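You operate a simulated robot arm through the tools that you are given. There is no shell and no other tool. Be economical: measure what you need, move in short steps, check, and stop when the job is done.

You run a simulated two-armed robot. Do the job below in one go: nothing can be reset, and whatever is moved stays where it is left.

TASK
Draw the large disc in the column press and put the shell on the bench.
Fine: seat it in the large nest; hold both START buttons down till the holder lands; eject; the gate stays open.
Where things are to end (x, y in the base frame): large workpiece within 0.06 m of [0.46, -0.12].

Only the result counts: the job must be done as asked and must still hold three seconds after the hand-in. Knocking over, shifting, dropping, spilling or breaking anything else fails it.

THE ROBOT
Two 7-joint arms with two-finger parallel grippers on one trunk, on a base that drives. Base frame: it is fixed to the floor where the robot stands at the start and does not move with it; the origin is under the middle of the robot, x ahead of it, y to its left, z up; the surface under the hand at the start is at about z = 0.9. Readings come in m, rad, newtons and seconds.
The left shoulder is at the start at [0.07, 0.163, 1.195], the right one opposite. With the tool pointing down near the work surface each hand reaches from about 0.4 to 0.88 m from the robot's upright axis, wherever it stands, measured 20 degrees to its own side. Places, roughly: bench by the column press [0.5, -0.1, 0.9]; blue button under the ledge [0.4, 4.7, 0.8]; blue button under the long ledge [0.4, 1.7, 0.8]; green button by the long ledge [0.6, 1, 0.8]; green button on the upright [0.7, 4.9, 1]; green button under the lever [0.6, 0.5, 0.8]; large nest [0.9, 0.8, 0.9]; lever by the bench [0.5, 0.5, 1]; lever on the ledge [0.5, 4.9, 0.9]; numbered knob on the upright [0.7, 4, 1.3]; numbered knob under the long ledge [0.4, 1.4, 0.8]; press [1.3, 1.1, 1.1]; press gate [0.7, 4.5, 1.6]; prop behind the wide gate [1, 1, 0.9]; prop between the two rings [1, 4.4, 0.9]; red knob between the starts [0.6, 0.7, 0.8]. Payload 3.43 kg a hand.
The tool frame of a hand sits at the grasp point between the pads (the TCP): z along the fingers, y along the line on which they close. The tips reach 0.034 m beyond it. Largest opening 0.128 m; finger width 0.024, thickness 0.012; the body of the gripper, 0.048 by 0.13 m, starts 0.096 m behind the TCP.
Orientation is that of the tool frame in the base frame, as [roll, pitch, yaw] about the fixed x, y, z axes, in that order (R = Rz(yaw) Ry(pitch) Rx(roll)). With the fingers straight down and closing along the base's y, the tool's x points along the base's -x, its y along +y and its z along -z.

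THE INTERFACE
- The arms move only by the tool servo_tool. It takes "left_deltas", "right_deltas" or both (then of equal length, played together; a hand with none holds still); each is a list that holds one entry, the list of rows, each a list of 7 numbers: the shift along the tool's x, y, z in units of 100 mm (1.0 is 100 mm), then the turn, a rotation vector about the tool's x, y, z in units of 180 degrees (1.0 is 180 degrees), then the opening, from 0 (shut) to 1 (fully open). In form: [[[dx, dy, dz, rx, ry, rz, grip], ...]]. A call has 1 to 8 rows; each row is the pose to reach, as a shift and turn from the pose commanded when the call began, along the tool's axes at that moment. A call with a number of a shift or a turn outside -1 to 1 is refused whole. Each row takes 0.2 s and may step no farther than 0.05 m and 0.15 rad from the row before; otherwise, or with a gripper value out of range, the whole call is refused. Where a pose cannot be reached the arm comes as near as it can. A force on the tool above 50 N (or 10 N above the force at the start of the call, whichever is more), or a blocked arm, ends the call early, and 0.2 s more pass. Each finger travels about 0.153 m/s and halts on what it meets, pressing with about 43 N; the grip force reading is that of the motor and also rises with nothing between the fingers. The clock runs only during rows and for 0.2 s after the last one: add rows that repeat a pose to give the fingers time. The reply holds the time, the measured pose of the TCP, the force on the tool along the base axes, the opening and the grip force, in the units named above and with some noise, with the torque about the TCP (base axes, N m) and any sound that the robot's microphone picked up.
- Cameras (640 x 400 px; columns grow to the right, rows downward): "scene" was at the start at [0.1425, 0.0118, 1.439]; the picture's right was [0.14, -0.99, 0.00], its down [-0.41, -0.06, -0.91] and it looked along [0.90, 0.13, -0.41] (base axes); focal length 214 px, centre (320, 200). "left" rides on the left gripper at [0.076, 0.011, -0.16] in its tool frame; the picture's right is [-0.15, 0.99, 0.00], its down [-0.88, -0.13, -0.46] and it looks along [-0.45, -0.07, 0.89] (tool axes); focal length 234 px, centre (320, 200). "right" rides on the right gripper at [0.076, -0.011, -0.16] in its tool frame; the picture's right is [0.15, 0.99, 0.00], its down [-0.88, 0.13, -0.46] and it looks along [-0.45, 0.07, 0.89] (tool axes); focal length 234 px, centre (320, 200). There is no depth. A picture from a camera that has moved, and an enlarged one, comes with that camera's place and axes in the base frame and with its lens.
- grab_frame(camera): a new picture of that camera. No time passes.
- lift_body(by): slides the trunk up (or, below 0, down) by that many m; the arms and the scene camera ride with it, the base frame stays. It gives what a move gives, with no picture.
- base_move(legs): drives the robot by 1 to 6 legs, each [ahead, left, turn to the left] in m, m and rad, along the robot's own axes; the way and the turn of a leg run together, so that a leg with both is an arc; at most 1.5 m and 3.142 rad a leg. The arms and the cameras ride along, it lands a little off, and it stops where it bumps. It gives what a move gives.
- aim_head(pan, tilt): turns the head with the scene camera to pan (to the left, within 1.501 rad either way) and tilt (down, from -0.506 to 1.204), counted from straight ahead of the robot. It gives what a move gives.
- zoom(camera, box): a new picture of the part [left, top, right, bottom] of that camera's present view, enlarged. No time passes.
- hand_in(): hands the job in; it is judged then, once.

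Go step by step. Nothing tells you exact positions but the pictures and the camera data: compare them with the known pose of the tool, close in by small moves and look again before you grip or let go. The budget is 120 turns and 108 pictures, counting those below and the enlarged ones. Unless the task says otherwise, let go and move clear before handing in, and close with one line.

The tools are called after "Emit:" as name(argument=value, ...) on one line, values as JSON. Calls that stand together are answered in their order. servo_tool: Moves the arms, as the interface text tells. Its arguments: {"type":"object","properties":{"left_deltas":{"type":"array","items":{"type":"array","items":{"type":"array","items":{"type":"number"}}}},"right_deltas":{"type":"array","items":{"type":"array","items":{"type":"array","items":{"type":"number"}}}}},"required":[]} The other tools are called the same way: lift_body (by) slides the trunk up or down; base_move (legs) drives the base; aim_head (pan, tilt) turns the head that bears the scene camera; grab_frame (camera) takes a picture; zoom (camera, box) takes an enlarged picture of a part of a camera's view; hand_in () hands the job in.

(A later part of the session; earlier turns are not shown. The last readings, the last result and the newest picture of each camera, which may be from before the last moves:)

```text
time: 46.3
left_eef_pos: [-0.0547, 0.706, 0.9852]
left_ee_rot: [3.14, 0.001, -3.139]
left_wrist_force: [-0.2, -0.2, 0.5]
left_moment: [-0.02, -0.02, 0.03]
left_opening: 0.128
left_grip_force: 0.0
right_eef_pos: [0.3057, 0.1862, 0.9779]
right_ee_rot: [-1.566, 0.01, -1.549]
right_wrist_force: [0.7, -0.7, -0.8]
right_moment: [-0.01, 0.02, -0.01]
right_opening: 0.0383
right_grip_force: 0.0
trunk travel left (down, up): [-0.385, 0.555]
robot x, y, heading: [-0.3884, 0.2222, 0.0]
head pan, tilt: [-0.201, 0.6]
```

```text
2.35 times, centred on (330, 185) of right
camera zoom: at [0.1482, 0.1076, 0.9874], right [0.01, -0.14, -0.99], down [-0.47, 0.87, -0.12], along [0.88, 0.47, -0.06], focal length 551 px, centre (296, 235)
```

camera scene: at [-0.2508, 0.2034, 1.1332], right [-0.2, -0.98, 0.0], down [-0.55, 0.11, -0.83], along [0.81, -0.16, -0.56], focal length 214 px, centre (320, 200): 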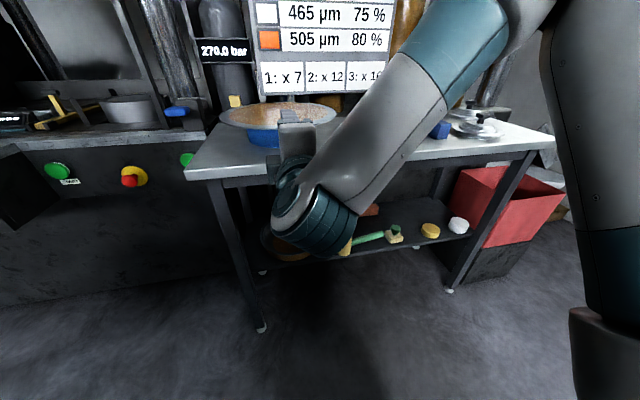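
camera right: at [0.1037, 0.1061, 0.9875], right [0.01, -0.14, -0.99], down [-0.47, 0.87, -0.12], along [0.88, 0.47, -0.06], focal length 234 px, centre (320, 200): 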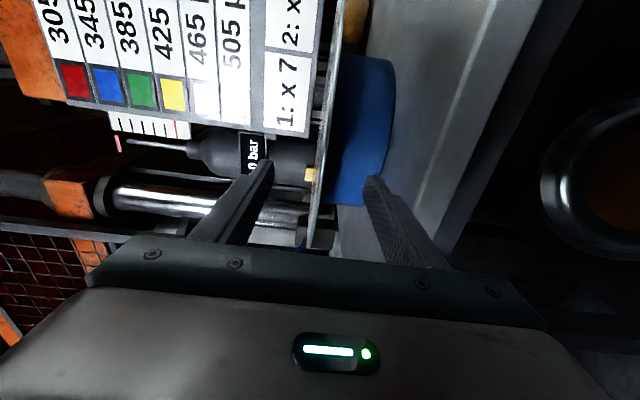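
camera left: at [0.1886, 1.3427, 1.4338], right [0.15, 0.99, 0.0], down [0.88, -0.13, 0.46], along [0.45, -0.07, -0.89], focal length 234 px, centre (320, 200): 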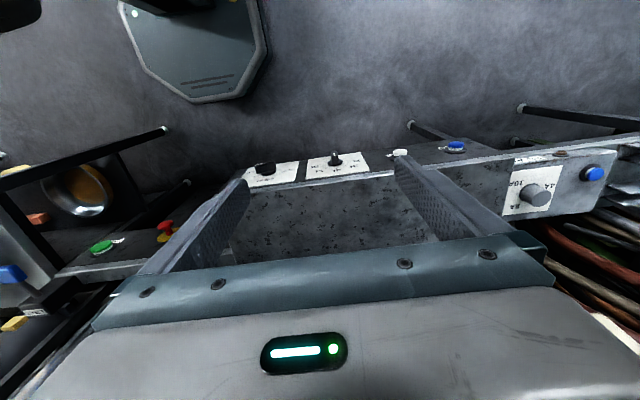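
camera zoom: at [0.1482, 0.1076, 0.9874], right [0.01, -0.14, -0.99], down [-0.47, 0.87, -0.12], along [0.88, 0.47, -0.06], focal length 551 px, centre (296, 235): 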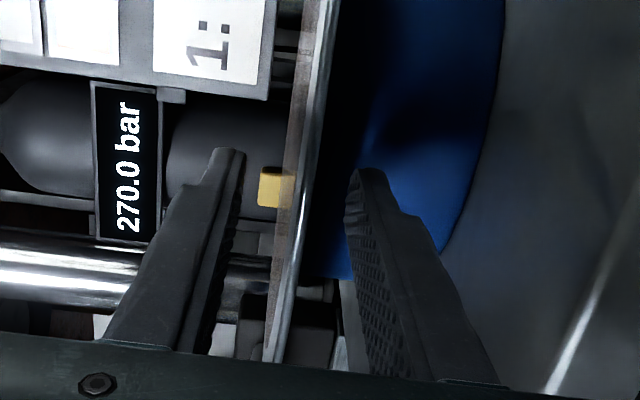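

Still well centred. Closing on the rim.

Emit:
servo_tool(right_deltas=[[[0, 0, 0, 0, 0, 0, 0.1], [0, 0, 0, 0, 0, 0, 0], [0, 0, 0, 0, 0, 0, 0], [0, 0, 0, 0, 0, 0, 0]]])

Emit:
zoom(camera="right", box=[200, 50, 460, 270])

```text
time: 47.3
left_eef_pos: [-0.0546, 0.7063, 0.9856]
left_ee_rot: [-3.14, 0.001, -3.139]
left_wrist_force: [-0.9, 0.0, 0.0]
left_moment: [-0.02, -0.01, 0.0]
left_opening: 0.128
left_grip_force: 0.1
right_eef_pos: [0.3052, 0.1872, 0.9778]
right_ee_rot: [-1.568, 0.01, -1.55]
right_wrist_force: [-0.6, 0.3, 0.1]
right_moment: [-0.16, 0.51, -0.07]
right_opening: 0.0037
right_grip_force: 38.1
trunk travel left (down, up): [-0.385, 0.555]
robot x, y, heading: [-0.3873, 0.2237, -0.002]
head pan, tilt: [-0.201, 0.6]
```

```text
1.82 times, centred on (330, 160) of right
camera zoom: at [0.1484, 0.1076, 0.9871], right [0.01, -0.14, -0.99], down [-0.47, 0.87, -0.12], along [0.88, 0.47, -0.06], focal length 426 px, centre (302, 273)
```

zoom: 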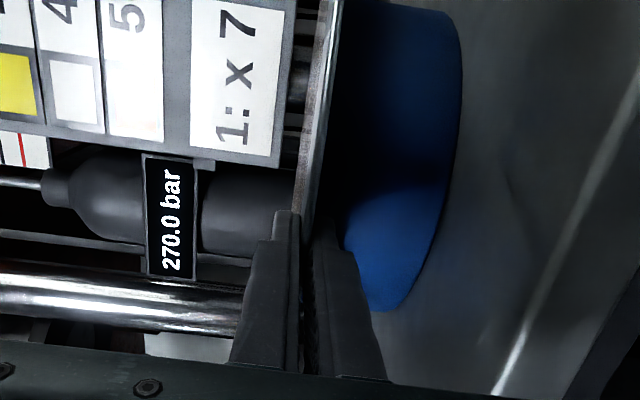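

The rim is held (3.7 mm thick). I'll lift gently with the trunk and check.

Emit:
lift_body(by=0.06)

Emit:
grab_frame(camera="right")

Emit:
grab_frame(camera="scene")

```text
time: 48.3
left_eef_pos: [-0.0541, 0.7077, 1.0454]
left_ee_rot: [3.14, 0.002, -3.14]
left_wrist_force: [-0.3, -0.4, -0.3]
left_moment: [0.0, 0.01, 0.03]
left_opening: 0.128
left_grip_force: 0.1
right_eef_pos: [0.3063, 0.1867, 1.0386]
right_ee_rot: [-1.567, 0.011, -1.549]
right_wrist_force: [-0.1, -0.6, -3.9]
right_moment: [0.01, 0.89, -0.02]
right_opening: 0.0037
right_grip_force: 38.0
trunk travel left (down, up): [-0.445, 0.495]
robot x, y, heading: [-0.3879, 0.2203, 0.003]
head pan, tilt: [-0.201, 0.6]
```

```text
71 pictures are left
camera right: at [0.1488, 0.1076, 1.0469], right [0.01, -0.14, -0.99], down [-0.47, 0.87, -0.12], along [0.88, 0.47, -0.06], focal length 234 px, centre (320, 200)
```

right: 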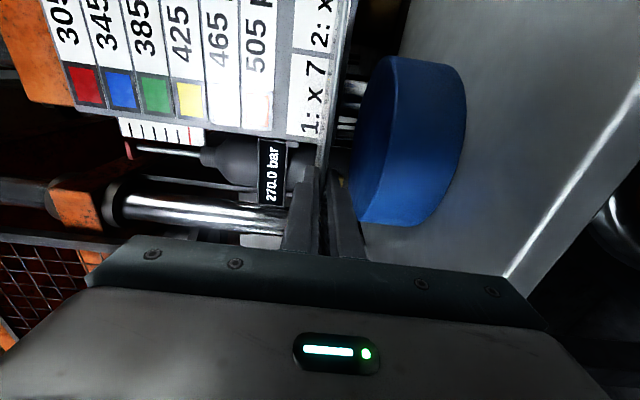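

```text
70 pictures are left
camera scene: at [-0.2498, 0.2035, 1.193], right [-0.2, -0.98, 0.0], down [-0.55, 0.11, -0.82], along [0.81, -0.16, -0.57], focal length 214 px, centre (320, 200)
```

scene: 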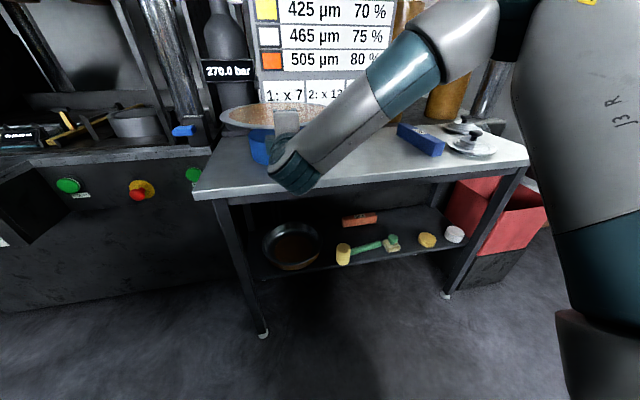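

The disc is up and level. I'll raise it, back away from the bench, and shift to face the nest.

Emit:
lift_body(by=0.08)

Emit:
base_move(legs=[[-0.45, 0, 0], [0, 0.6, 0], [0.28, 0, 0]])

Emit:
aim_head(pan=0.0, tilt=0.25)

Emit:
grab_frame(camera="scene")

Emit:
grab_frame(camera="right")

```text
time: 49.5
left_eef_pos: [-0.0542, 0.7071, 1.1257]
left_ee_rot: [-3.141, 0.001, -3.14]
left_wrist_force: [0.1, -0.5, 0.9]
left_moment: [0.0, -0.01, -0.01]
left_opening: 0.1279
left_grip_force: 0.0
right_eef_pos: [0.3067, 0.1879, 1.1173]
right_ee_rot: [-1.568, 0.011, -1.548]
right_wrist_force: [-0.5, 0.6, -4.7]
right_moment: [0.01, 0.85, 0.02]
right_opening: 0.0038
right_grip_force: 38.0
trunk travel left (down, up): [-0.525, 0.415]
robot x, y, heading: [-0.3916, 0.2234, 0.002]
head pan, tilt: [-0.201, 0.6]
```

```text
time: 56.9
left_eef_pos: [-0.2362, 1.3244, 1.125]
left_ee_rot: [-3.141, 0.0, -3.134]
left_wrist_force: [0.1, -0.2, -0.1]
left_moment: [0.02, 0.0, 0.02]
left_opening: 0.1279
left_grip_force: 0.0
right_eef_pos: [0.1279, 0.8056, 1.1173]
right_ee_rot: [-1.568, 0.011, -1.543]
right_wrist_force: [0.4, -0.5, -5.1]
right_moment: [-0.03, 0.86, 0.01]
right_opening: 0.0036
right_grip_force: 38.3
trunk travel left (down, up): [-0.525, 0.415]
robot x, y, heading: [-0.5674, 0.8395, 0.001]
head pan, tilt: [-0.201, 0.6]
```

```text
time: 57.7
left_eef_pos: [-0.2361, 1.3233, 1.1252]
left_ee_rot: [3.139, 0.001, -3.135]
left_wrist_force: [0.0, 0.0, -0.7]
left_moment: [-0.05, -0.05, 0.01]
left_opening: 0.128
left_grip_force: 0.1
right_eef_pos: [0.1266, 0.8066, 1.1182]
right_ee_rot: [-1.568, 0.009, -1.544]
right_wrist_force: [0.5, -0.7, -5.2]
right_moment: [-0.01, 0.86, -0.03]
right_opening: 0.0038
right_grip_force: 38.6
trunk travel left (down, up): [-0.525, 0.415]
robot x, y, heading: [-0.5679, 0.8385, 0.008]
head pan, tilt: [0.0, 0.25]
```

```text
69 pictures are left
camera scene: at [-0.4218, 0.8369, 1.3053], right [0.01, -1.0, 0.0], down [-0.25, 0.0, -0.97], along [0.97, 0.01, -0.25], focal length 214 px, centre (320, 200)
```

scene: 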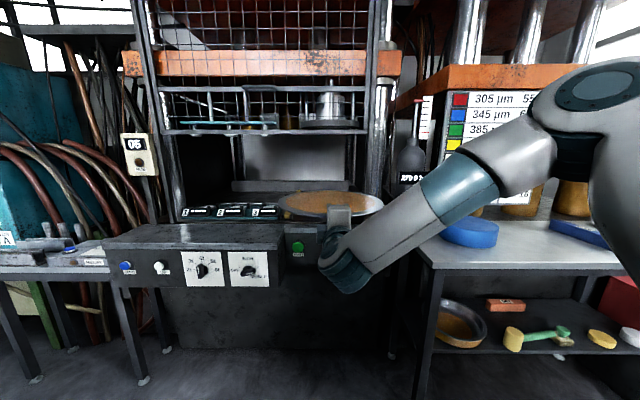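

```text
68 pictures are left
camera right: at [-0.0293, 0.726, 1.1272], right [0.01, -0.14, -0.99], down [-0.48, 0.87, -0.12], along [0.88, 0.48, -0.06], focal length 234 px, centre (320, 200)
```

right: 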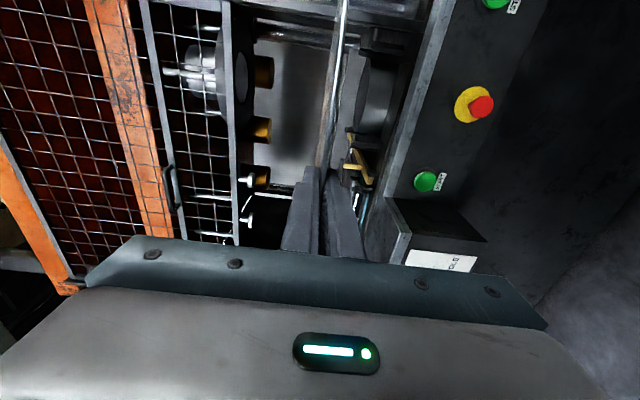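

To see the nest past the disc I'll shift left and look at it obliquely.

Emit:
base_move(legs=[[0, 0.4, 0]])

Emit:
lift_body(by=0.3)

Emit:
aim_head(pan=-0.3, tilt=0.45)

Emit:
grab_frame(camera="scene")

Emit:
zoom(camera="scene", box=[200, 80, 400, 205])

```text
time: 60.2
left_eef_pos: [-0.2329, 1.7203, 1.1254]
left_ee_rot: [3.141, 0.001, 3.14]
left_wrist_force: [0.6, 0.8, -0.5]
left_moment: [0.0, -0.01, -0.02]
left_opening: 0.1279
left_grip_force: 0.0
right_eef_pos: [0.1271, 1.2006, 1.1181]
right_ee_rot: [-1.566, 0.009, -1.55]
right_wrist_force: [-0.7, 0.3, -4.8]
right_moment: [0.0, 0.86, 0.0]
right_opening: 0.0037
right_grip_force: 38.4
trunk travel left (down, up): [-0.525, 0.415]
robot x, y, heading: [-0.567, 1.2367, -0.002]
head pan, tilt: [0.0, 0.25]
```

```text
time: 63.2
left_eef_pos: [-0.2321, 1.7191, 1.425]
left_ee_rot: [3.139, 0.0, 3.14]
left_wrist_force: [1.1, -0.3, -0.5]
left_moment: [0.01, 0.01, 0.0]
left_opening: 0.1279
left_grip_force: 0.0
right_eef_pos: [0.1268, 1.1995, 1.418]
right_ee_rot: [-1.569, 0.011, -1.551]
right_wrist_force: [0.1, 0.3, -5.0]
right_moment: [-0.01, 0.86, 0.02]
right_opening: 0.0036
right_grip_force: 38.1
trunk travel left (down, up): [-0.825, 0.115]
robot x, y, heading: [-0.5674, 1.2383, 0.0]
head pan, tilt: [0.0, 0.25]
```

```text
time: 64.0
left_eef_pos: [-0.2312, 1.7198, 1.4252]
left_ee_rot: [3.142, 0.0, 3.141]
left_wrist_force: [0.7, -0.1, -0.5]
left_moment: [-0.02, -0.01, 0.02]
left_opening: 0.1281
left_grip_force: 0.1
right_eef_pos: [0.1265, 1.1989, 1.4179]
right_ee_rot: [-1.567, 0.011, -1.55]
right_wrist_force: [-0.1, 0.0, -5.0]
right_moment: [0.0, 0.87, -0.02]
right_opening: 0.0036
right_grip_force: 38.2
trunk travel left (down, up): [-0.825, 0.115]
robot x, y, heading: [-0.5679, 1.2364, -0.007]
head pan, tilt: [-0.3, 0.45]
```

```text
67 pictures are left
camera scene: at [-0.4278, 1.2076, 1.5867], right [-0.3, -0.95, 0.0], down [-0.42, 0.13, -0.9], along [0.86, -0.27, -0.44], focal length 214 px, centre (320, 200)
```

scene: 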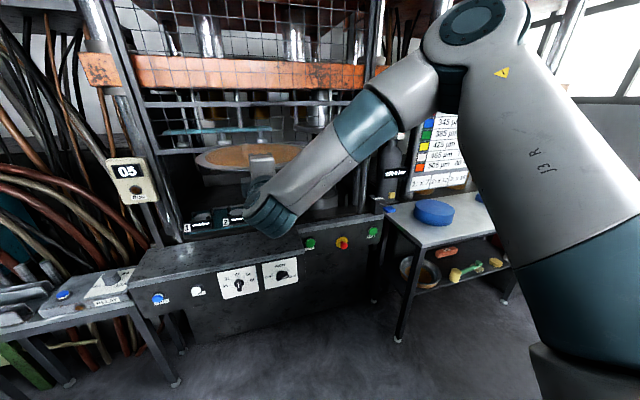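

```text
3.20 times, centred on (300, 142) of scene
camera zoom: at [-0.4278, 1.2076, 1.5867], right [-0.3, -0.95, 0.0], down [-0.42, 0.13, -0.9], along [0.86, -0.27, -0.44], focal length 686 px, centre (384, 384)
```

zoom: 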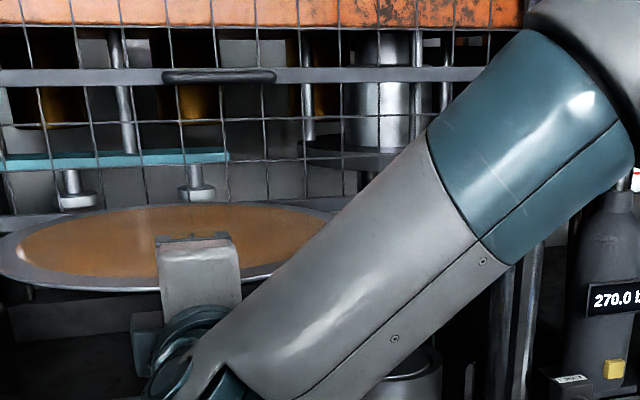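

The arm blocks the view. I'll lower the right hand relative to the trunk so the head camera looks over it.

Emit:
servo_tool(right_deltas=[[[0, 0.4, 0, 0, 0, 0, 0], [0, 0.8, 0, 0, 0, 0, 0], [0, 1.0, 0, 0, 0, 0, 0]]])

Emit:
servo_tool(right_deltas=[[[0, 0.4, 0, 0, 0, 0, 0], [0, 0.8, 0, 0, 0, 0, 0], [0, 1.0, 0, 0, 0, 0, 0]]])

Emit:
servo_tool(right_deltas=[[[0, 0.4, 0, 0, 0, 0, 0], [0, 0.8, 0, 0, 0, 0, 0], [0, 1.0, 0, 0, 0, 0, 0]]])

Emit:
base_move(legs=[[0, -0.4, 0]])

Emit:
aim_head(pan=-0.1, tilt=0.45)

Emit:
grab_frame(camera="scene")

```text
time: 64.8
left_eef_pos: [-0.2318, 1.7198, 1.4262]
left_ee_rot: [3.141, 0.001, 3.139]
left_wrist_force: [0.2, -0.2, 0.2]
left_moment: [0.03, -0.02, -0.01]
left_opening: 0.1279
left_grip_force: 0.1
right_eef_pos: [0.1256, 1.2003, 1.3195]
right_ee_rot: [-1.568, 0.011, -1.549]
right_wrist_force: [0.5, 0.4, -4.1]
right_moment: [-0.02, 0.85, 0.02]
right_opening: 0.0038
right_grip_force: 38.0
trunk travel left (down, up): [-0.825, 0.115]
robot x, y, heading: [-0.5657, 1.2401, -0.006]
head pan, tilt: [-0.3, 0.45]
```

```text
time: 65.6
left_eef_pos: [-0.232, 1.719, 1.4263]
left_ee_rot: [3.139, 0.0, 3.141]
left_wrist_force: [-0.5, 0.0, -0.8]
left_moment: [0.05, -0.01, -0.03]
left_opening: 0.1282
left_grip_force: 0.0
right_eef_pos: [0.1251, 1.2032, 1.2201]
right_ee_rot: [-1.571, 0.012, -1.557]
right_wrist_force: [0.2, -0.3, -5.3]
right_moment: [0.03, 0.87, 0.0]
right_opening: 0.0038
right_grip_force: 38.5
trunk travel left (down, up): [-0.825, 0.115]
robot x, y, heading: [-0.567, 1.2349, -0.001]
head pan, tilt: [-0.3, 0.45]
```

```text
time: 66.4
left_eef_pos: [-0.232, 1.7196, 1.4246]
left_ee_rot: [3.139, 0.0, 3.14]
left_wrist_force: [1.0, -0.3, 0.0]
left_moment: [0.0, 0.01, 0.03]
left_opening: 0.1279
left_grip_force: 0.0
right_eef_pos: [0.1172, 1.2356, 1.1427]
right_ee_rot: [-1.583, 0.01, -1.574]
right_wrist_force: [0.1, 0.5, -4.9]
right_moment: [0.05, 0.84, -0.04]
right_opening: 0.0037
right_grip_force: 37.7
right hand out of reach, approached as far as the arm can: row 1, 2, 3
trunk travel left (down, up): [-0.825, 0.115]
robot x, y, heading: [-0.5666, 1.2373, -0.006]
head pan, tilt: [-0.3, 0.45]
```

```text
time: 68.9
left_eef_pos: [-0.2338, 1.3226, 1.4254]
left_ee_rot: [3.141, 0.0, 3.14]
left_wrist_force: [-0.4, 0.6, 1.0]
left_moment: [-0.03, -0.03, 0.04]
left_opening: 0.1282
left_grip_force: 0.1
right_eef_pos: [0.1175, 0.8399, 1.1428]
right_ee_rot: [-1.584, 0.009, -1.573]
right_wrist_force: [-0.7, -0.2, -4.1]
right_moment: [0.01, 0.84, 0.02]
right_opening: 0.0036
right_grip_force: 38.1
trunk travel left (down, up): [-0.825, 0.115]
robot x, y, heading: [-0.5684, 0.8401, -0.001]
head pan, tilt: [-0.3, 0.45]
```

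```text
time: 69.6
left_eef_pos: [-0.2344, 1.3204, 1.4251]
left_ee_rot: [3.139, 0.0, 3.141]
left_wrist_force: [0.3, -0.5, 0.1]
left_moment: [-0.01, 0.02, 0.03]
left_opening: 0.1281
left_grip_force: 0.2
right_eef_pos: [0.1177, 0.8387, 1.142]
right_ee_rot: [-1.583, 0.012, -1.573]
right_wrist_force: [0.4, 0.0, -4.8]
right_moment: [0.03, 0.88, 0.02]
right_opening: 0.0036
right_grip_force: 38.1
trunk travel left (down, up): [-0.825, 0.115]
robot x, y, heading: [-0.5714, 0.8351, 0.003]
head pan, tilt: [-0.099, 0.45]
```

```text
65 pictures are left
camera scene: at [-0.4245, 0.8266, 1.5867], right [-0.1, -0.99, 0.0], down [-0.43, 0.04, -0.9], along [0.9, -0.09, -0.44], focal length 214 px, centre (320, 200)
```

scene: 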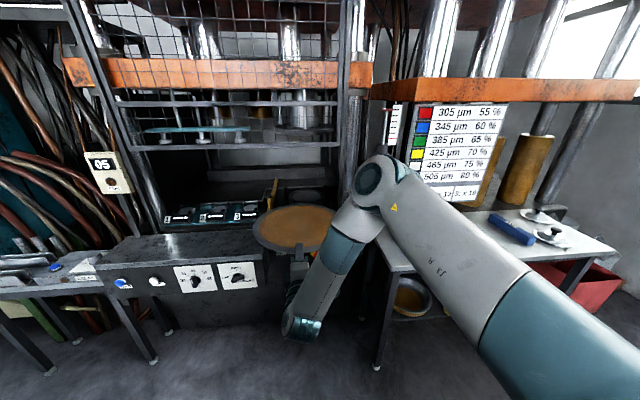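

Emit:
zoom(camera="scene", box=[230, 150, 370, 260])

Emit:
zoom(camera="right", box=[220, 0, 480, 200])

```text
3.64 times, centred on (300, 205) of scene
camera zoom: at [-0.4245, 0.8266, 1.5867], right [-0.1, -0.99, 0.0], down [-0.43, 0.04, -0.9], along [0.9, -0.09, -0.44], focal length 780 px, centre (393, 182)
```

zoom: 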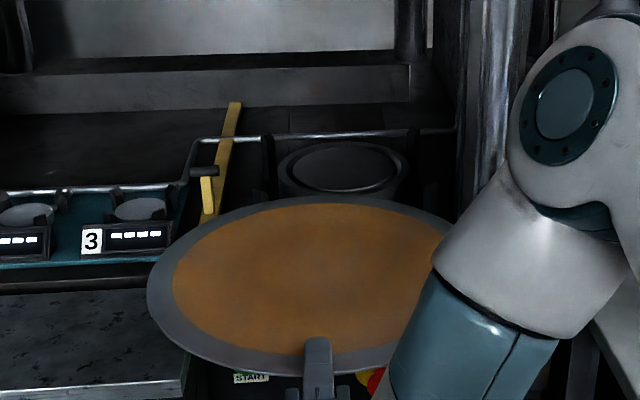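

```text
2.00 times, centred on (350, 100) of right
camera zoom: at [-0.0417, 0.7631, 1.1534], right [-0.01, -0.14, -0.99], down [-0.46, 0.88, -0.12], along [0.89, 0.45, -0.07], focal length 468 px, centre (260, 400)
```

zoom: 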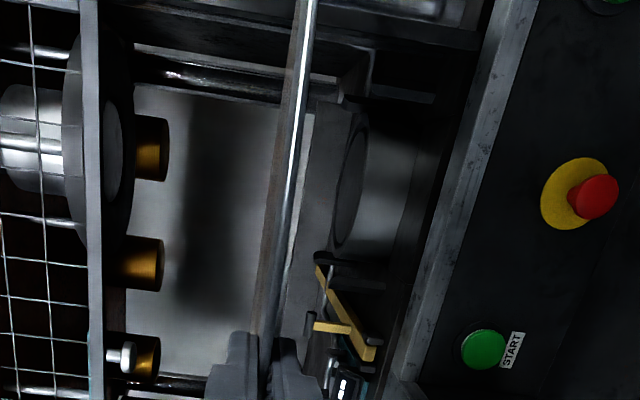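

The disc radius measures 0.168 (centre 0.162 ahead of the TCP). Three views put the nest at about (0.87, 0.785), top z ≈ 0.985. I'll recentre the arm posture, lower the trunk and approach to the press front.

Emit:
servo_tool(right_deltas=[[[0, -0.4, 0, 0, 0, 0, 0], [0, -0.8, 0, 0, 0, 0, 0], [0, -1.0, 0, 0, 0, 0, 0]]])

Emit:
lift_body(by=-0.17)

Emit:
base_move(legs=[[0.2, 0, 0]])

Emit:
grab_frame(camera="scene")

Emit:
grab_frame(camera="right")

```text
time: 70.4
left_eef_pos: [-0.2335, 1.3215, 1.4248]
left_ee_rot: [3.139, 0.0, -3.14]
left_wrist_force: [0.4, 1.3, 0.6]
left_moment: [0.04, 0.03, -0.03]
left_opening: 0.1279
left_grip_force: 0.0
right_eef_pos: [0.119, 0.8365, 1.2421]
right_ee_rot: [-1.583, 0.011, -1.573]
right_wrist_force: [-0.3, -0.4, -5.5]
right_moment: [0.04, 0.86, 0.0]
right_opening: 0.0036
right_grip_force: 38.9
trunk travel left (down, up): [-0.825, 0.115]
robot x, y, heading: [-0.5686, 0.837, 0.001]
head pan, tilt: [-0.099, 0.45]
```

```text
time: 72.3
left_eef_pos: [-0.2335, 1.3214, 1.2554]
left_ee_rot: [3.14, 0.0, 3.141]
left_wrist_force: [-0.8, -0.4, 0.7]
left_moment: [-0.04, 0.0, -0.04]
left_opening: 0.1277
left_grip_force: 0.2
right_eef_pos: [0.1185, 0.8372, 1.0727]
right_ee_rot: [-1.584, 0.01, -1.573]
right_wrist_force: [0.0, -0.7, -4.3]
right_moment: [0.0, 0.86, -0.02]
right_opening: 0.0035
right_grip_force: 38.3
trunk travel left (down, up): [-0.655, 0.285]
robot x, y, heading: [-0.5706, 0.8379, -0.001]
head pan, tilt: [-0.099, 0.45]
```

```text
time: 73.9
left_eef_pos: [-0.0316, 1.3215, 1.2557]
left_ee_rot: [3.14, 0.002, -3.14]
left_wrist_force: [-0.1, 0.3, 0.4]
left_moment: [0.02, 0.0, 0.0]
left_opening: 0.1279
left_grip_force: 0.1
right_eef_pos: [0.3214, 0.8383, 1.0731]
right_ee_rot: [-1.582, 0.01, -1.57]
right_wrist_force: [0.5, 1.1, -4.1]
right_moment: [0.02, 0.85, -0.03]
right_opening: 0.0035
right_grip_force: 38.1
trunk travel left (down, up): [-0.655, 0.285]
robot x, y, heading: [-0.3643, 0.8411, -0.003]
head pan, tilt: [-0.099, 0.45]
```

```text
62 pictures are left
camera scene: at [-0.2218, 0.8276, 1.4168], right [-0.1, -1.0, 0.0], down [-0.43, 0.04, -0.9], along [0.9, -0.09, -0.44], focal length 214 px, centre (320, 200)
```

scene: 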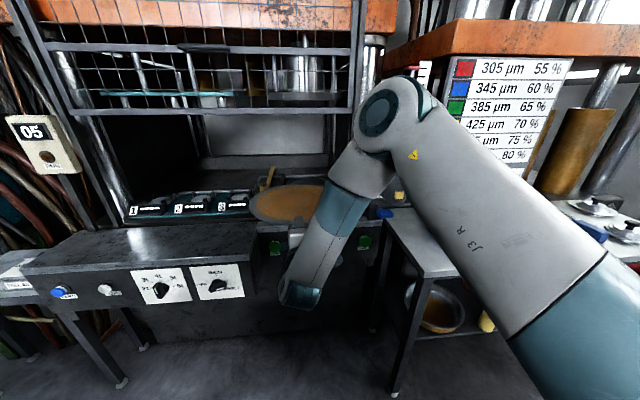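

```text
61 pictures are left
camera right: at [0.1626, 0.7632, 1.0842], right [-0.01, -0.14, -0.99], down [-0.46, 0.88, -0.12], along [0.89, 0.45, -0.07], focal length 234 px, centre (320, 200)
```

right: 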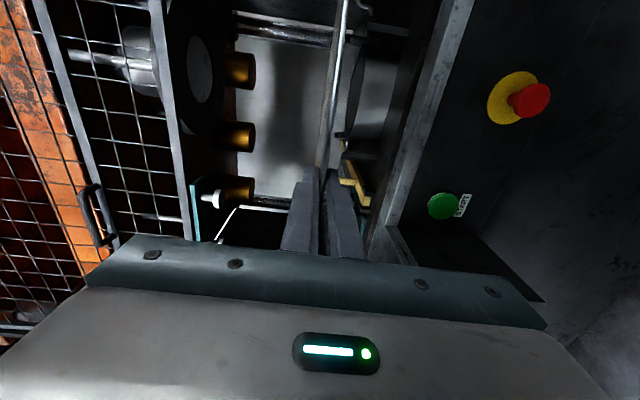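

The posture is good. I'll shift right to line up with the nest and drive most of the way in, holding the disc above post height.

Emit:
base_move(legs=[[0, -0.053, 0], [0.22, 0, 0]])

Emit:
aim_head(pan=0.0, tilt=0.45)

Emit:
grab_frame(camera="scene")

Emit:
grab_frame(camera="right")

```text
time: 76.2
left_eef_pos: [0.1861, 1.2698, 1.2558]
left_ee_rot: [3.139, 0.0, -3.137]
left_wrist_force: [0.7, -0.2, 0.2]
left_moment: [0.0, -0.01, 0.0]
left_opening: 0.128
left_grip_force: 0.0
right_eef_pos: [0.5387, 0.7855, 1.0725]
right_ee_rot: [-1.583, 0.009, -1.57]
right_wrist_force: [-1.0, -0.2, -5.3]
right_moment: [0.0, 0.87, 0.0]
right_opening: 0.0038
right_grip_force: 38.5
trunk travel left (down, up): [-0.655, 0.285]
robot x, y, heading: [-0.146, 0.7861, 0.002]
head pan, tilt: [-0.099, 0.45]
```

```text
time: 76.8
left_eef_pos: [0.187, 1.271, 1.255]
left_ee_rot: [3.141, 0.001, -3.136]
left_wrist_force: [0.4, -0.7, 0.7]
left_moment: [0.01, -0.01, 0.01]
left_opening: 0.1281
left_grip_force: 0.1
right_eef_pos: [0.5396, 0.7867, 1.0707]
right_ee_rot: [-1.585, 0.011, -1.569]
right_wrist_force: [1.0, -0.4, -5.5]
right_moment: [0.02, 0.83, -0.02]
right_opening: 0.0038
right_grip_force: 38.3
trunk travel left (down, up): [-0.655, 0.285]
robot x, y, heading: [-0.1473, 0.782, 0.005]
head pan, tilt: [0.0, 0.45]
```

```text
60 pictures are left
camera scene: at [-0.0019, 0.7837, 1.4166], right [0.0, -1.0, 0.0], down [-0.44, 0.0, -0.9], along [0.9, 0.0, -0.44], focal length 214 px, centre (320, 200)
```

scene: 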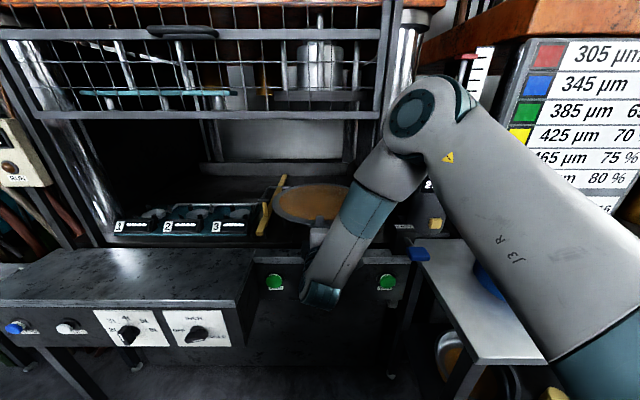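

```text
59 pictures are left
camera right: at [0.3817, 0.7108, 1.0834], right [-0.01, -0.14, -0.99], down [-0.46, 0.88, -0.12], along [0.89, 0.45, -0.07], focal length 234 px, centre (320, 200)
```

right: 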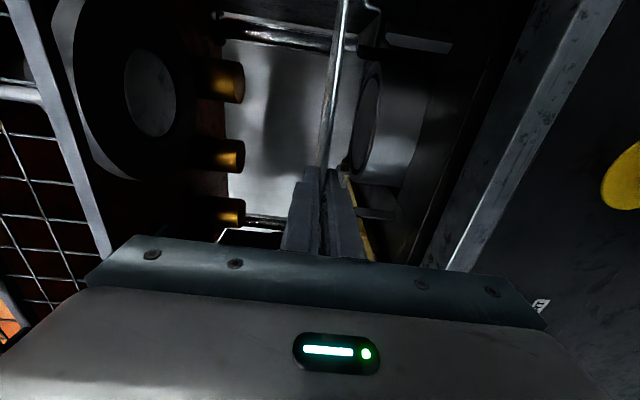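

Emit:
zoom(camera="right", box=[300, 0, 480, 270])

Emit:
zoom(camera="scene", box=[220, 140, 420, 300])

```text
1.48 times, centred on (390, 135) of right
camera zoom: at [0.3817, 0.7108, 1.0834], right [-0.01, -0.14, -0.99], down [-0.46, 0.88, -0.12], along [0.89, 0.45, -0.07], focal length 347 px, centre (216, 296)
```

zoom: 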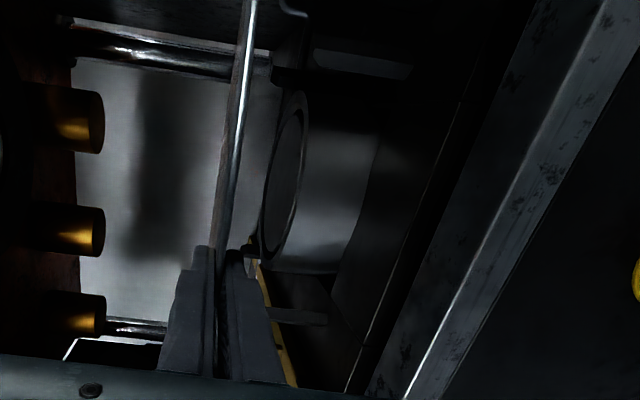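

```text
2.50 times, centred on (320, 220) of scene
camera zoom: at [-0.0019, 0.7837, 1.4166], right [0.0, -1.0, 0.0], down [-0.44, 0.0, -0.9], along [0.9, 0.0, -0.44], focal length 536 px, centre (320, 150)
```

zoom: 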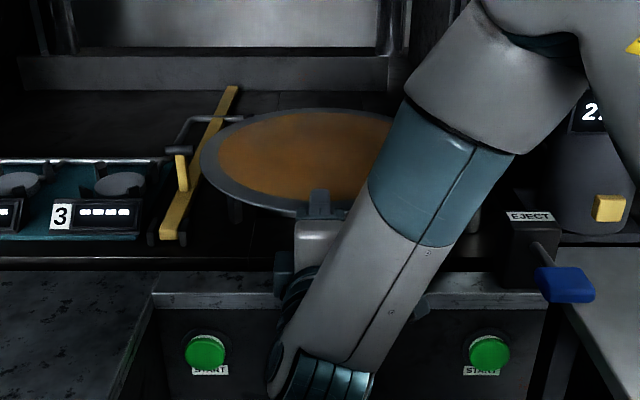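

The four locating posts give the nest centre ≈ (0.892, 0.780), die top ≈ 0.978. I'll drive in the last stretch with the disc above the posts and check alignment.

Emit:
base_move(legs=[[0.17, 0, 0]])

Emit:
grab_frame(camera="scene")

Emit:
zoom(camera="scene", box=[230, 140, 430, 300])

Emit:
zoom(camera="right", box=[280, 0, 540, 260])

```text
time: 78.3
left_eef_pos: [0.3521, 1.2709, 1.2553]
left_ee_rot: [-3.142, 0.001, -3.133]
left_wrist_force: [0.6, -0.3, 0.0]
left_moment: [0.03, -0.02, -0.01]
left_opening: 0.128
left_grip_force: 0.0
right_eef_pos: [0.7083, 0.7893, 1.0729]
right_ee_rot: [-1.581, 0.01, -1.564]
right_wrist_force: [-0.2, -0.4, -4.6]
right_moment: [-0.03, 0.85, 0.01]
right_opening: 0.0036
right_grip_force: 38.5
trunk travel left (down, up): [-0.655, 0.285]
robot x, y, heading: [0.0227, 0.7824, 0.007]
head pan, tilt: [0.0, 0.45]
```

```text
56 pictures are left
camera scene: at [0.1647, 0.7848, 1.4169], right [0.01, -1.0, 0.0], down [-0.44, 0.0, -0.9], along [0.9, 0.01, -0.44], focal length 214 px, centre (320, 200)
```

scene: 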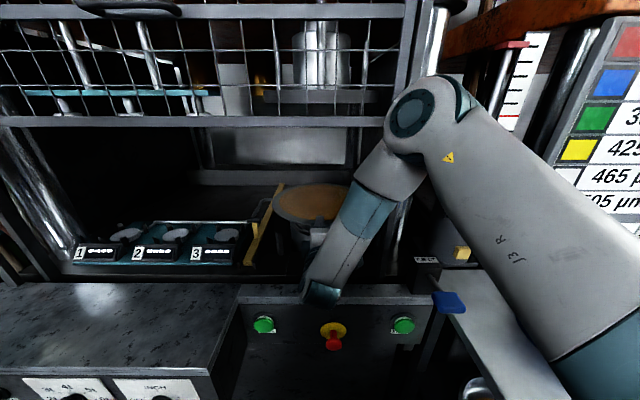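

```text
2.50 times, centred on (330, 220) of scene
camera zoom: at [0.1647, 0.7848, 1.4169], right [0.01, -1.0, 0.0], down [-0.44, 0.0, -0.9], along [0.9, 0.01, -0.44], focal length 536 px, centre (295, 150)
```

zoom: 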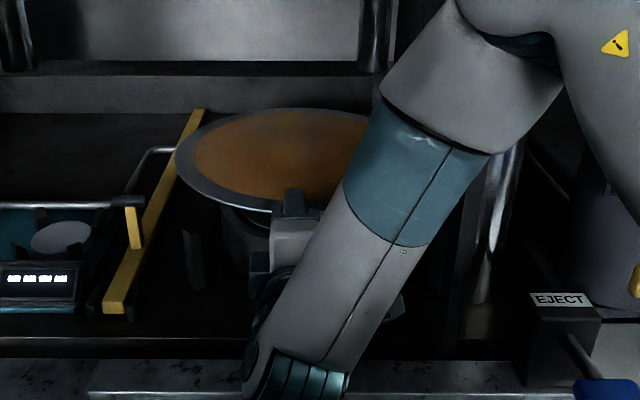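

```text
1.54 times, centred on (410, 130) of right
camera zoom: at [0.5491, 0.713, 1.0845], right [-0.01, -0.14, -0.99], down [-0.46, 0.88, -0.12], along [0.89, 0.46, -0.07], focal length 360 px, centre (182, 308)
```

zoom: 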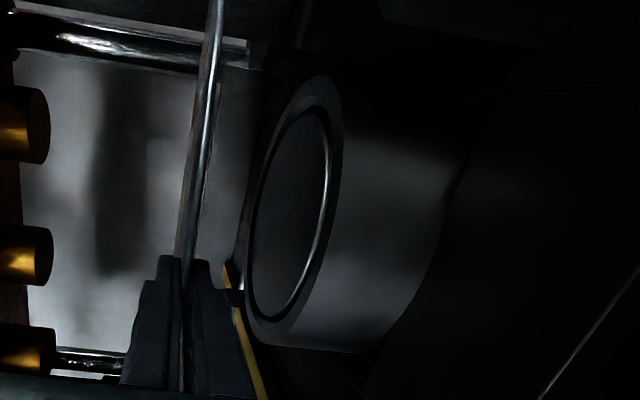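

The die top is fitted at (0.894, 0.784), and the disc centre is now about (0.868, 0.794). I'll correct and lower to just above the posts.

Emit:
servo_tool(right_deltas=[[[0.1, 0, 0.26, 0, 0, 0, 0], [0.1, 0.2, 0.26, 0, 0, 0, 0], [0.1, 0.4, 0.26, 0, 0, 0, 0]]])

Emit:
zoom(camera="scene", box=[230, 140, 430, 300])

Emit:
zoom(camera="right", box=[280, 0, 540, 260])

```text
time: 79.1
left_eef_pos: [0.3546, 1.2722, 1.2554]
left_ee_rot: [3.141, 0.0, -3.134]
left_wrist_force: [-0.6, 0.2, -0.3]
left_moment: [0.0, 0.01, 0.02]
left_opening: 0.1277
left_grip_force: 0.0
right_eef_pos: [0.7348, 0.7803, 1.0321]
right_ee_rot: [-1.584, 0.009, -1.564]
right_wrist_force: [1.2, -0.5, -5.2]
right_moment: [-0.02, 0.85, -0.04]
right_opening: 0.0036
right_grip_force: 38.5
trunk travel left (down, up): [-0.655, 0.285]
robot x, y, heading: [0.0241, 0.7819, 0.009]
head pan, tilt: [0.0, 0.45]
```

```text
2.50 times, centred on (330, 220) of scene
camera zoom: at [0.1669, 0.7848, 1.4166], right [0.01, -1.0, 0.0], down [-0.44, 0.0, -0.9], along [0.9, 0.01, -0.44], focal length 536 px, centre (295, 150)
```

zoom: 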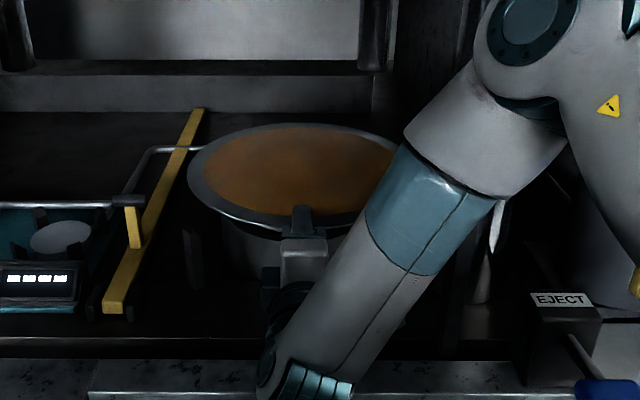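

```text
1.54 times, centred on (410, 130) of right
camera zoom: at [0.5775, 0.7043, 1.0432], right [-0.01, -0.14, -0.99], down [-0.46, 0.88, -0.12], along [0.89, 0.46, -0.07], focal length 360 px, centre (182, 308)
```

zoom: 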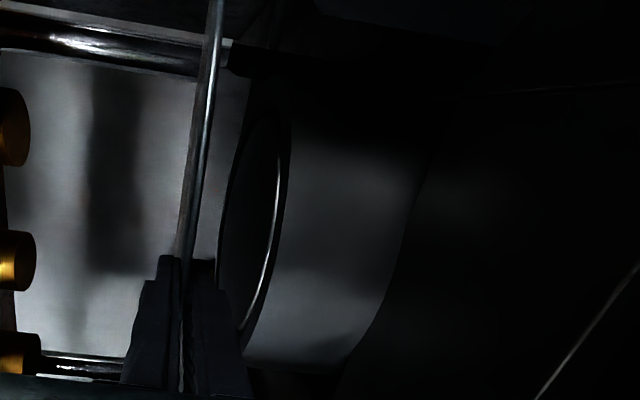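

Alignment looks right from both views. Lowering slowly towards the die top.

Emit:
servo_tool(right_deltas=[[[0, 0.15, 0, 0, 0, 0, 0], [0, 0.3, 0, 0, 0, 0, 0], [0, 0.4, 0, 0, 0, 0, 0]]])

Emit:
grab_frame(camera="scene")

Emit:
zoom(camera="right", box=[280, 0, 540, 260])

```text
time: 79.9
left_eef_pos: [0.3508, 1.2722, 1.2559]
left_ee_rot: [-3.14, 0.003, -3.133]
left_wrist_force: [0.4, 0.1, 1.2]
left_moment: [-0.04, 0.02, -0.02]
left_opening: 0.1279
left_grip_force: 0.0
right_eef_pos: [0.7316, 0.7821, 0.9934]
right_ee_rot: [-1.582, 0.008, -1.571]
right_wrist_force: [-7.6, 3.7, -0.6]
right_moment: [-0.7, -0.58, 0.03]
right_opening: 0.0038
right_grip_force: 38.1
trunk travel left (down, up): [-0.655, 0.285]
robot x, y, heading: [0.0248, 0.7903, 0.007]
head pan, tilt: [0.0, 0.45]
```

```text
51 pictures are left
camera scene: at [0.1639, 0.7861, 1.417], right [0.01, -1.0, 0.0], down [-0.43, 0.0, -0.9], along [0.9, 0.01, -0.43], focal length 214 px, centre (320, 200)
```

scene: 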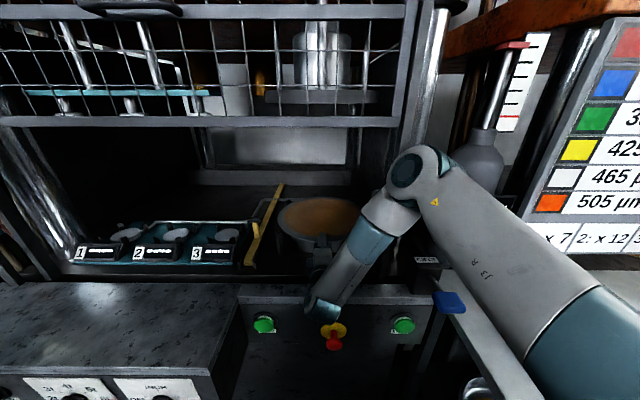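

```text
1.54 times, centred on (410, 130) of right
camera zoom: at [0.5733, 0.7078, 1.0051], right [-0.01, -0.14, -0.99], down [-0.46, 0.88, -0.12], along [0.89, 0.45, -0.07], focal length 360 px, centre (182, 308)
```

zoom: 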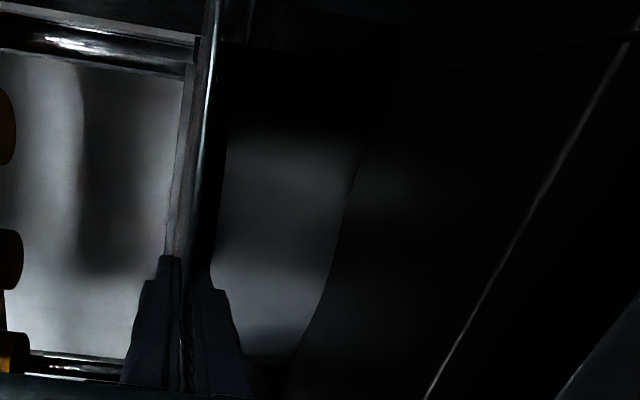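

Contact forces push the disc back (−x, +y), so it touches a rear-right post. I'll ease it a few mm that way.

Emit:
servo_tool(right_deltas=[[[-0.03, 0, -0.05, 0, 0, 0, 0], [-0.03, 0, -0.05, 0, 0, 0, 0]]])

Emit:
zoom(camera="scene", box=[250, 150, 400, 270])

```text
time: 80.5
left_eef_pos: [0.3543, 1.2717, 1.2569]
left_ee_rot: [3.14, 0.001, -3.135]
left_wrist_force: [-0.6, -0.9, -0.6]
left_moment: [0.0, 0.01, -0.02]
left_opening: 0.1278
left_grip_force: 0.1
right_eef_pos: [0.728, 0.7847, 0.9921]
right_ee_rot: [-1.584, 0.01, -1.57]
right_wrist_force: [0.7, 0.8, -2.0]
right_moment: [-0.35, 0.74, 0.25]
right_opening: 0.0039
right_grip_force: 38.4
trunk travel left (down, up): [-0.655, 0.285]
robot x, y, heading: [0.0221, 0.788, 0.01]
head pan, tilt: [0.0, 0.45]
```

```text
3.33 times, centred on (325, 210) of scene
camera zoom: at [0.166, 0.785, 1.4166], right [0.01, -1.0, 0.0], down [-0.44, 0.0, -0.9], along [0.9, 0.01, -0.44], focal length 715 px, centre (303, 167)
```

zoom: 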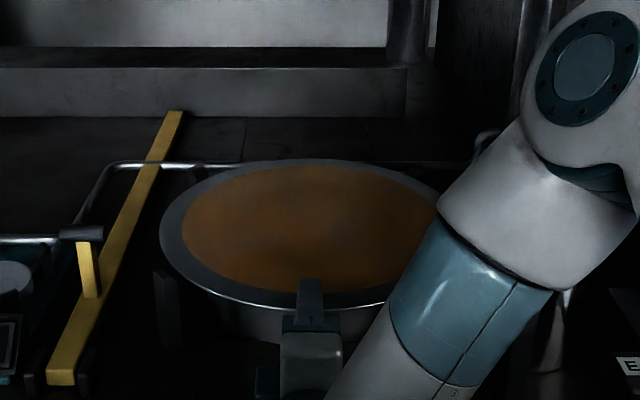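

Forces nearly vanished. Continue down gently.

Emit:
servo_tool(right_deltas=[[[0, 0.06, 0, 0, 0, 0, 0], [0, 0.12, 0, 0, 0, 0, 0], [0, 0.12, 0, 0, 0, 0, 0]]])

```text
time: 81.3
left_eef_pos: [0.3549, 1.2726, 1.256]
left_ee_rot: [3.142, 0.0, -3.137]
left_wrist_force: [0.9, 0.7, -0.3]
left_moment: [-0.03, 0.0, 0.01]
left_opening: 0.1283
left_grip_force: 0.0
right_eef_pos: [0.7277, 0.7862, 0.9822]
right_ee_rot: [-1.587, 0.011, -1.57]
right_wrist_force: [4.4, 5.4, -0.9]
right_moment: [-0.14, -0.2, 0.88]
right_opening: 0.0037
right_grip_force: 38.3
right hand out of reach, approached as far as the arm can: row 2, 3
trunk travel left (down, up): [-0.655, 0.285]
robot x, y, heading: [0.0196, 0.7868, 0.01]
head pan, tilt: [0.0, 0.45]
```

Now the front-right post pushes (+x, +y). I'll shift about 3 mm that way, and lower by the trunk as the arm is at its limit.

Emit:
servo_tool(right_deltas=[[[-0.04, -0.02, 0.025, 0, 0, 0, 0], [-0.04, -0.02, 0.025, 0, 0, 0, 0]]])

Emit:
lift_body(by=-0.004)

```text
time: 81.9
left_eef_pos: [0.3548, 1.2724, 1.2557]
left_ee_rot: [3.14, 0.0, -3.135]
left_wrist_force: [0.6, 0.1, -0.3]
left_moment: [-0.01, -0.02, -0.03]
left_opening: 0.1281
left_grip_force: 0.0
right_eef_pos: [0.7309, 0.7904, 0.9845]
right_ee_rot: [-1.584, 0.01, -1.567]
right_wrist_force: [0.4, 0.3, -6.0]
right_moment: [-0.01, 0.83, -0.01]
right_opening: 0.0036
right_grip_force: 37.7
trunk travel left (down, up): [-0.655, 0.285]
robot x, y, heading: [0.0244, 0.785, 0.007]
head pan, tilt: [0.0, 0.45]
```

```text
time: 82.4
left_eef_pos: [0.3518, 1.2718, 1.2505]
left_ee_rot: [3.139, 0.0, -3.135]
left_wrist_force: [0.3, 0.7, 0.1]
left_moment: [0.01, 0.02, -0.01]
left_opening: 0.128
left_grip_force: 0.0
right_eef_pos: [0.731, 0.7912, 0.9815]
right_ee_rot: [-1.583, 0.01, -1.568]
right_wrist_force: [0.7, -0.4, -1.9]
right_moment: [-0.12, 0.12, -0.13]
right_opening: 0.0038
right_grip_force: 38.1
trunk travel left (down, up): [-0.651, 0.289]
robot x, y, heading: [0.0235, 0.7836, 0.007]
head pan, tilt: [0.0, 0.45]
```

Disc now hangs free laterally and begins to rest on the die. A further 2 mm down, then check.

Emit:
lift_body(by=-0.002)

Emit:
zoom(camera="scene", box=[250, 150, 400, 270])

Emit:
zoom(camera="right", box=[280, 0, 540, 260])

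```text
time: 82.9
left_eef_pos: [0.3525, 1.2722, 1.2497]
left_ee_rot: [3.14, 0.003, -3.136]
left_wrist_force: [-1.0, 0.7, 0.2]
left_moment: [0.0, 0.0, -0.05]
left_opening: 0.128
left_grip_force: 0.2
right_eef_pos: [0.7302, 0.7907, 0.9805]
right_ee_rot: [-1.58, 0.012, -1.567]
right_wrist_force: [1.3, -0.6, 0.6]
right_moment: [-0.3, -0.71, -0.12]
right_opening: 0.0039
right_grip_force: 38.6
trunk travel left (down, up): [-0.649, 0.291]
robot x, y, heading: [0.022, 0.7818, 0.007]
head pan, tilt: [0.0, 0.45]
```

```text
3.33 times, centred on (325, 210) of scene
camera zoom: at [0.1652, 0.7847, 1.4108], right [0.01, -1.0, 0.0], down [-0.44, 0.0, -0.9], along [0.9, 0.01, -0.44], focal length 715 px, centre (303, 167)
```

zoom: 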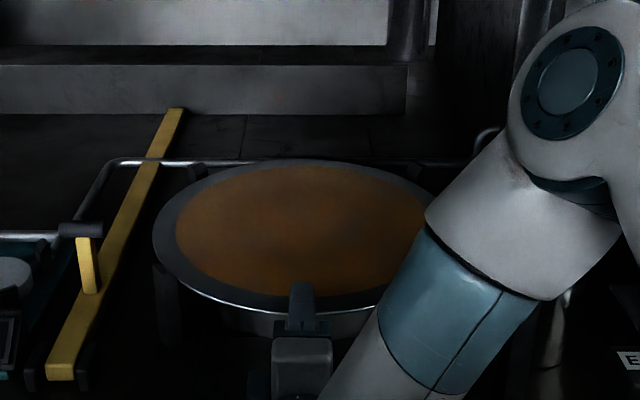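

```text
1.54 times, centred on (410, 130) of right
camera zoom: at [0.5718, 0.7145, 0.9909], right [-0.01, -0.14, -0.99], down [-0.46, 0.88, -0.12], along [0.89, 0.46, -0.07], focal length 360 px, centre (182, 308)
```

zoom: 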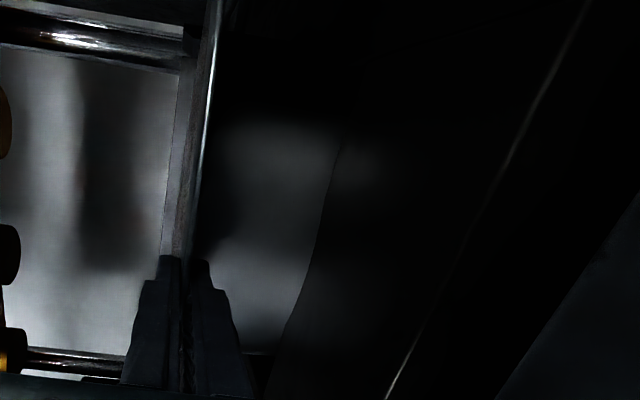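

The disc lies on the die with negligible side forces. I'll open the fingers and back straight out a bit.

Emit:
servo_tool(right_deltas=[[[0, 0, 0, 0, 0, 0, 0.15], [0, 0, 0, 0, 0, 0, 0.3], [0, 0, 0, 0, 0, 0, 0.3], [0, 0, -0.4, 0, 0, 0, 0.3], [0, 0, -0.8, 0, 0, 0, 0.3], [0, 0, -0.9, 0, 0, 0, 0.3]]])

Emit:
zoom(camera="right", box=[220, 0, 480, 260])

Emit:
zoom(camera="scene", box=[250, 150, 400, 270])

```text
time: 84.3
left_eef_pos: [0.353, 1.2716, 1.2502]
left_ee_rot: [3.139, 0.001, -3.137]
left_wrist_force: [-0.1, 0.0, -0.8]
left_moment: [0.0, 0.02, -0.03]
left_opening: 0.128
left_grip_force: 0.0
right_eef_pos: [0.6406, 0.7902, 0.9812]
right_ee_rot: [-1.582, 0.011, -1.565]
right_wrist_force: [-0.9, 0.3, 0.6]
right_moment: [-0.05, -0.02, 0.0]
right_opening: 0.0383
right_grip_force: 0.1
trunk travel left (down, up): [-0.649, 0.291]
robot x, y, heading: [0.0206, 0.7867, -0.002]
head pan, tilt: [0.0, 0.45]
```

```text
1.54 times, centred on (350, 130) of right
camera zoom: at [0.4822, 0.7143, 0.9922], right [-0.01, -0.14, -0.99], down [-0.46, 0.88, -0.12], along [0.89, 0.46, -0.07], focal length 360 px, centre (274, 308)
```

zoom: 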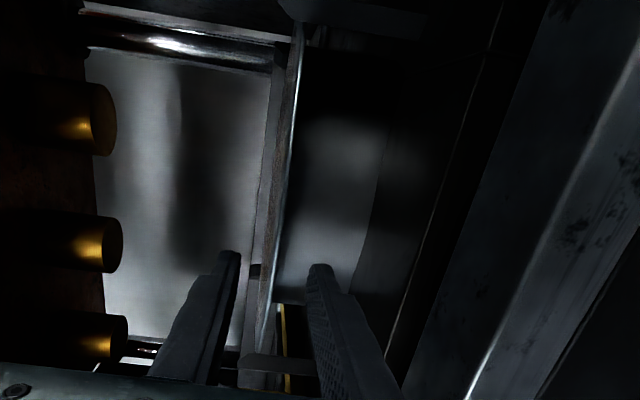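

```text
3.33 times, centred on (325, 210) of scene
camera zoom: at [0.1654, 0.7845, 1.4107], right [0.01, -1.0, 0.0], down [-0.44, 0.0, -0.9], along [0.9, 0.01, -0.44], focal length 715 px, centre (303, 167)
```

zoom: 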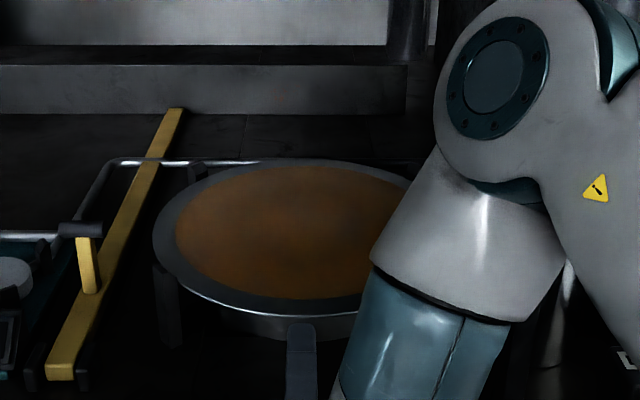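

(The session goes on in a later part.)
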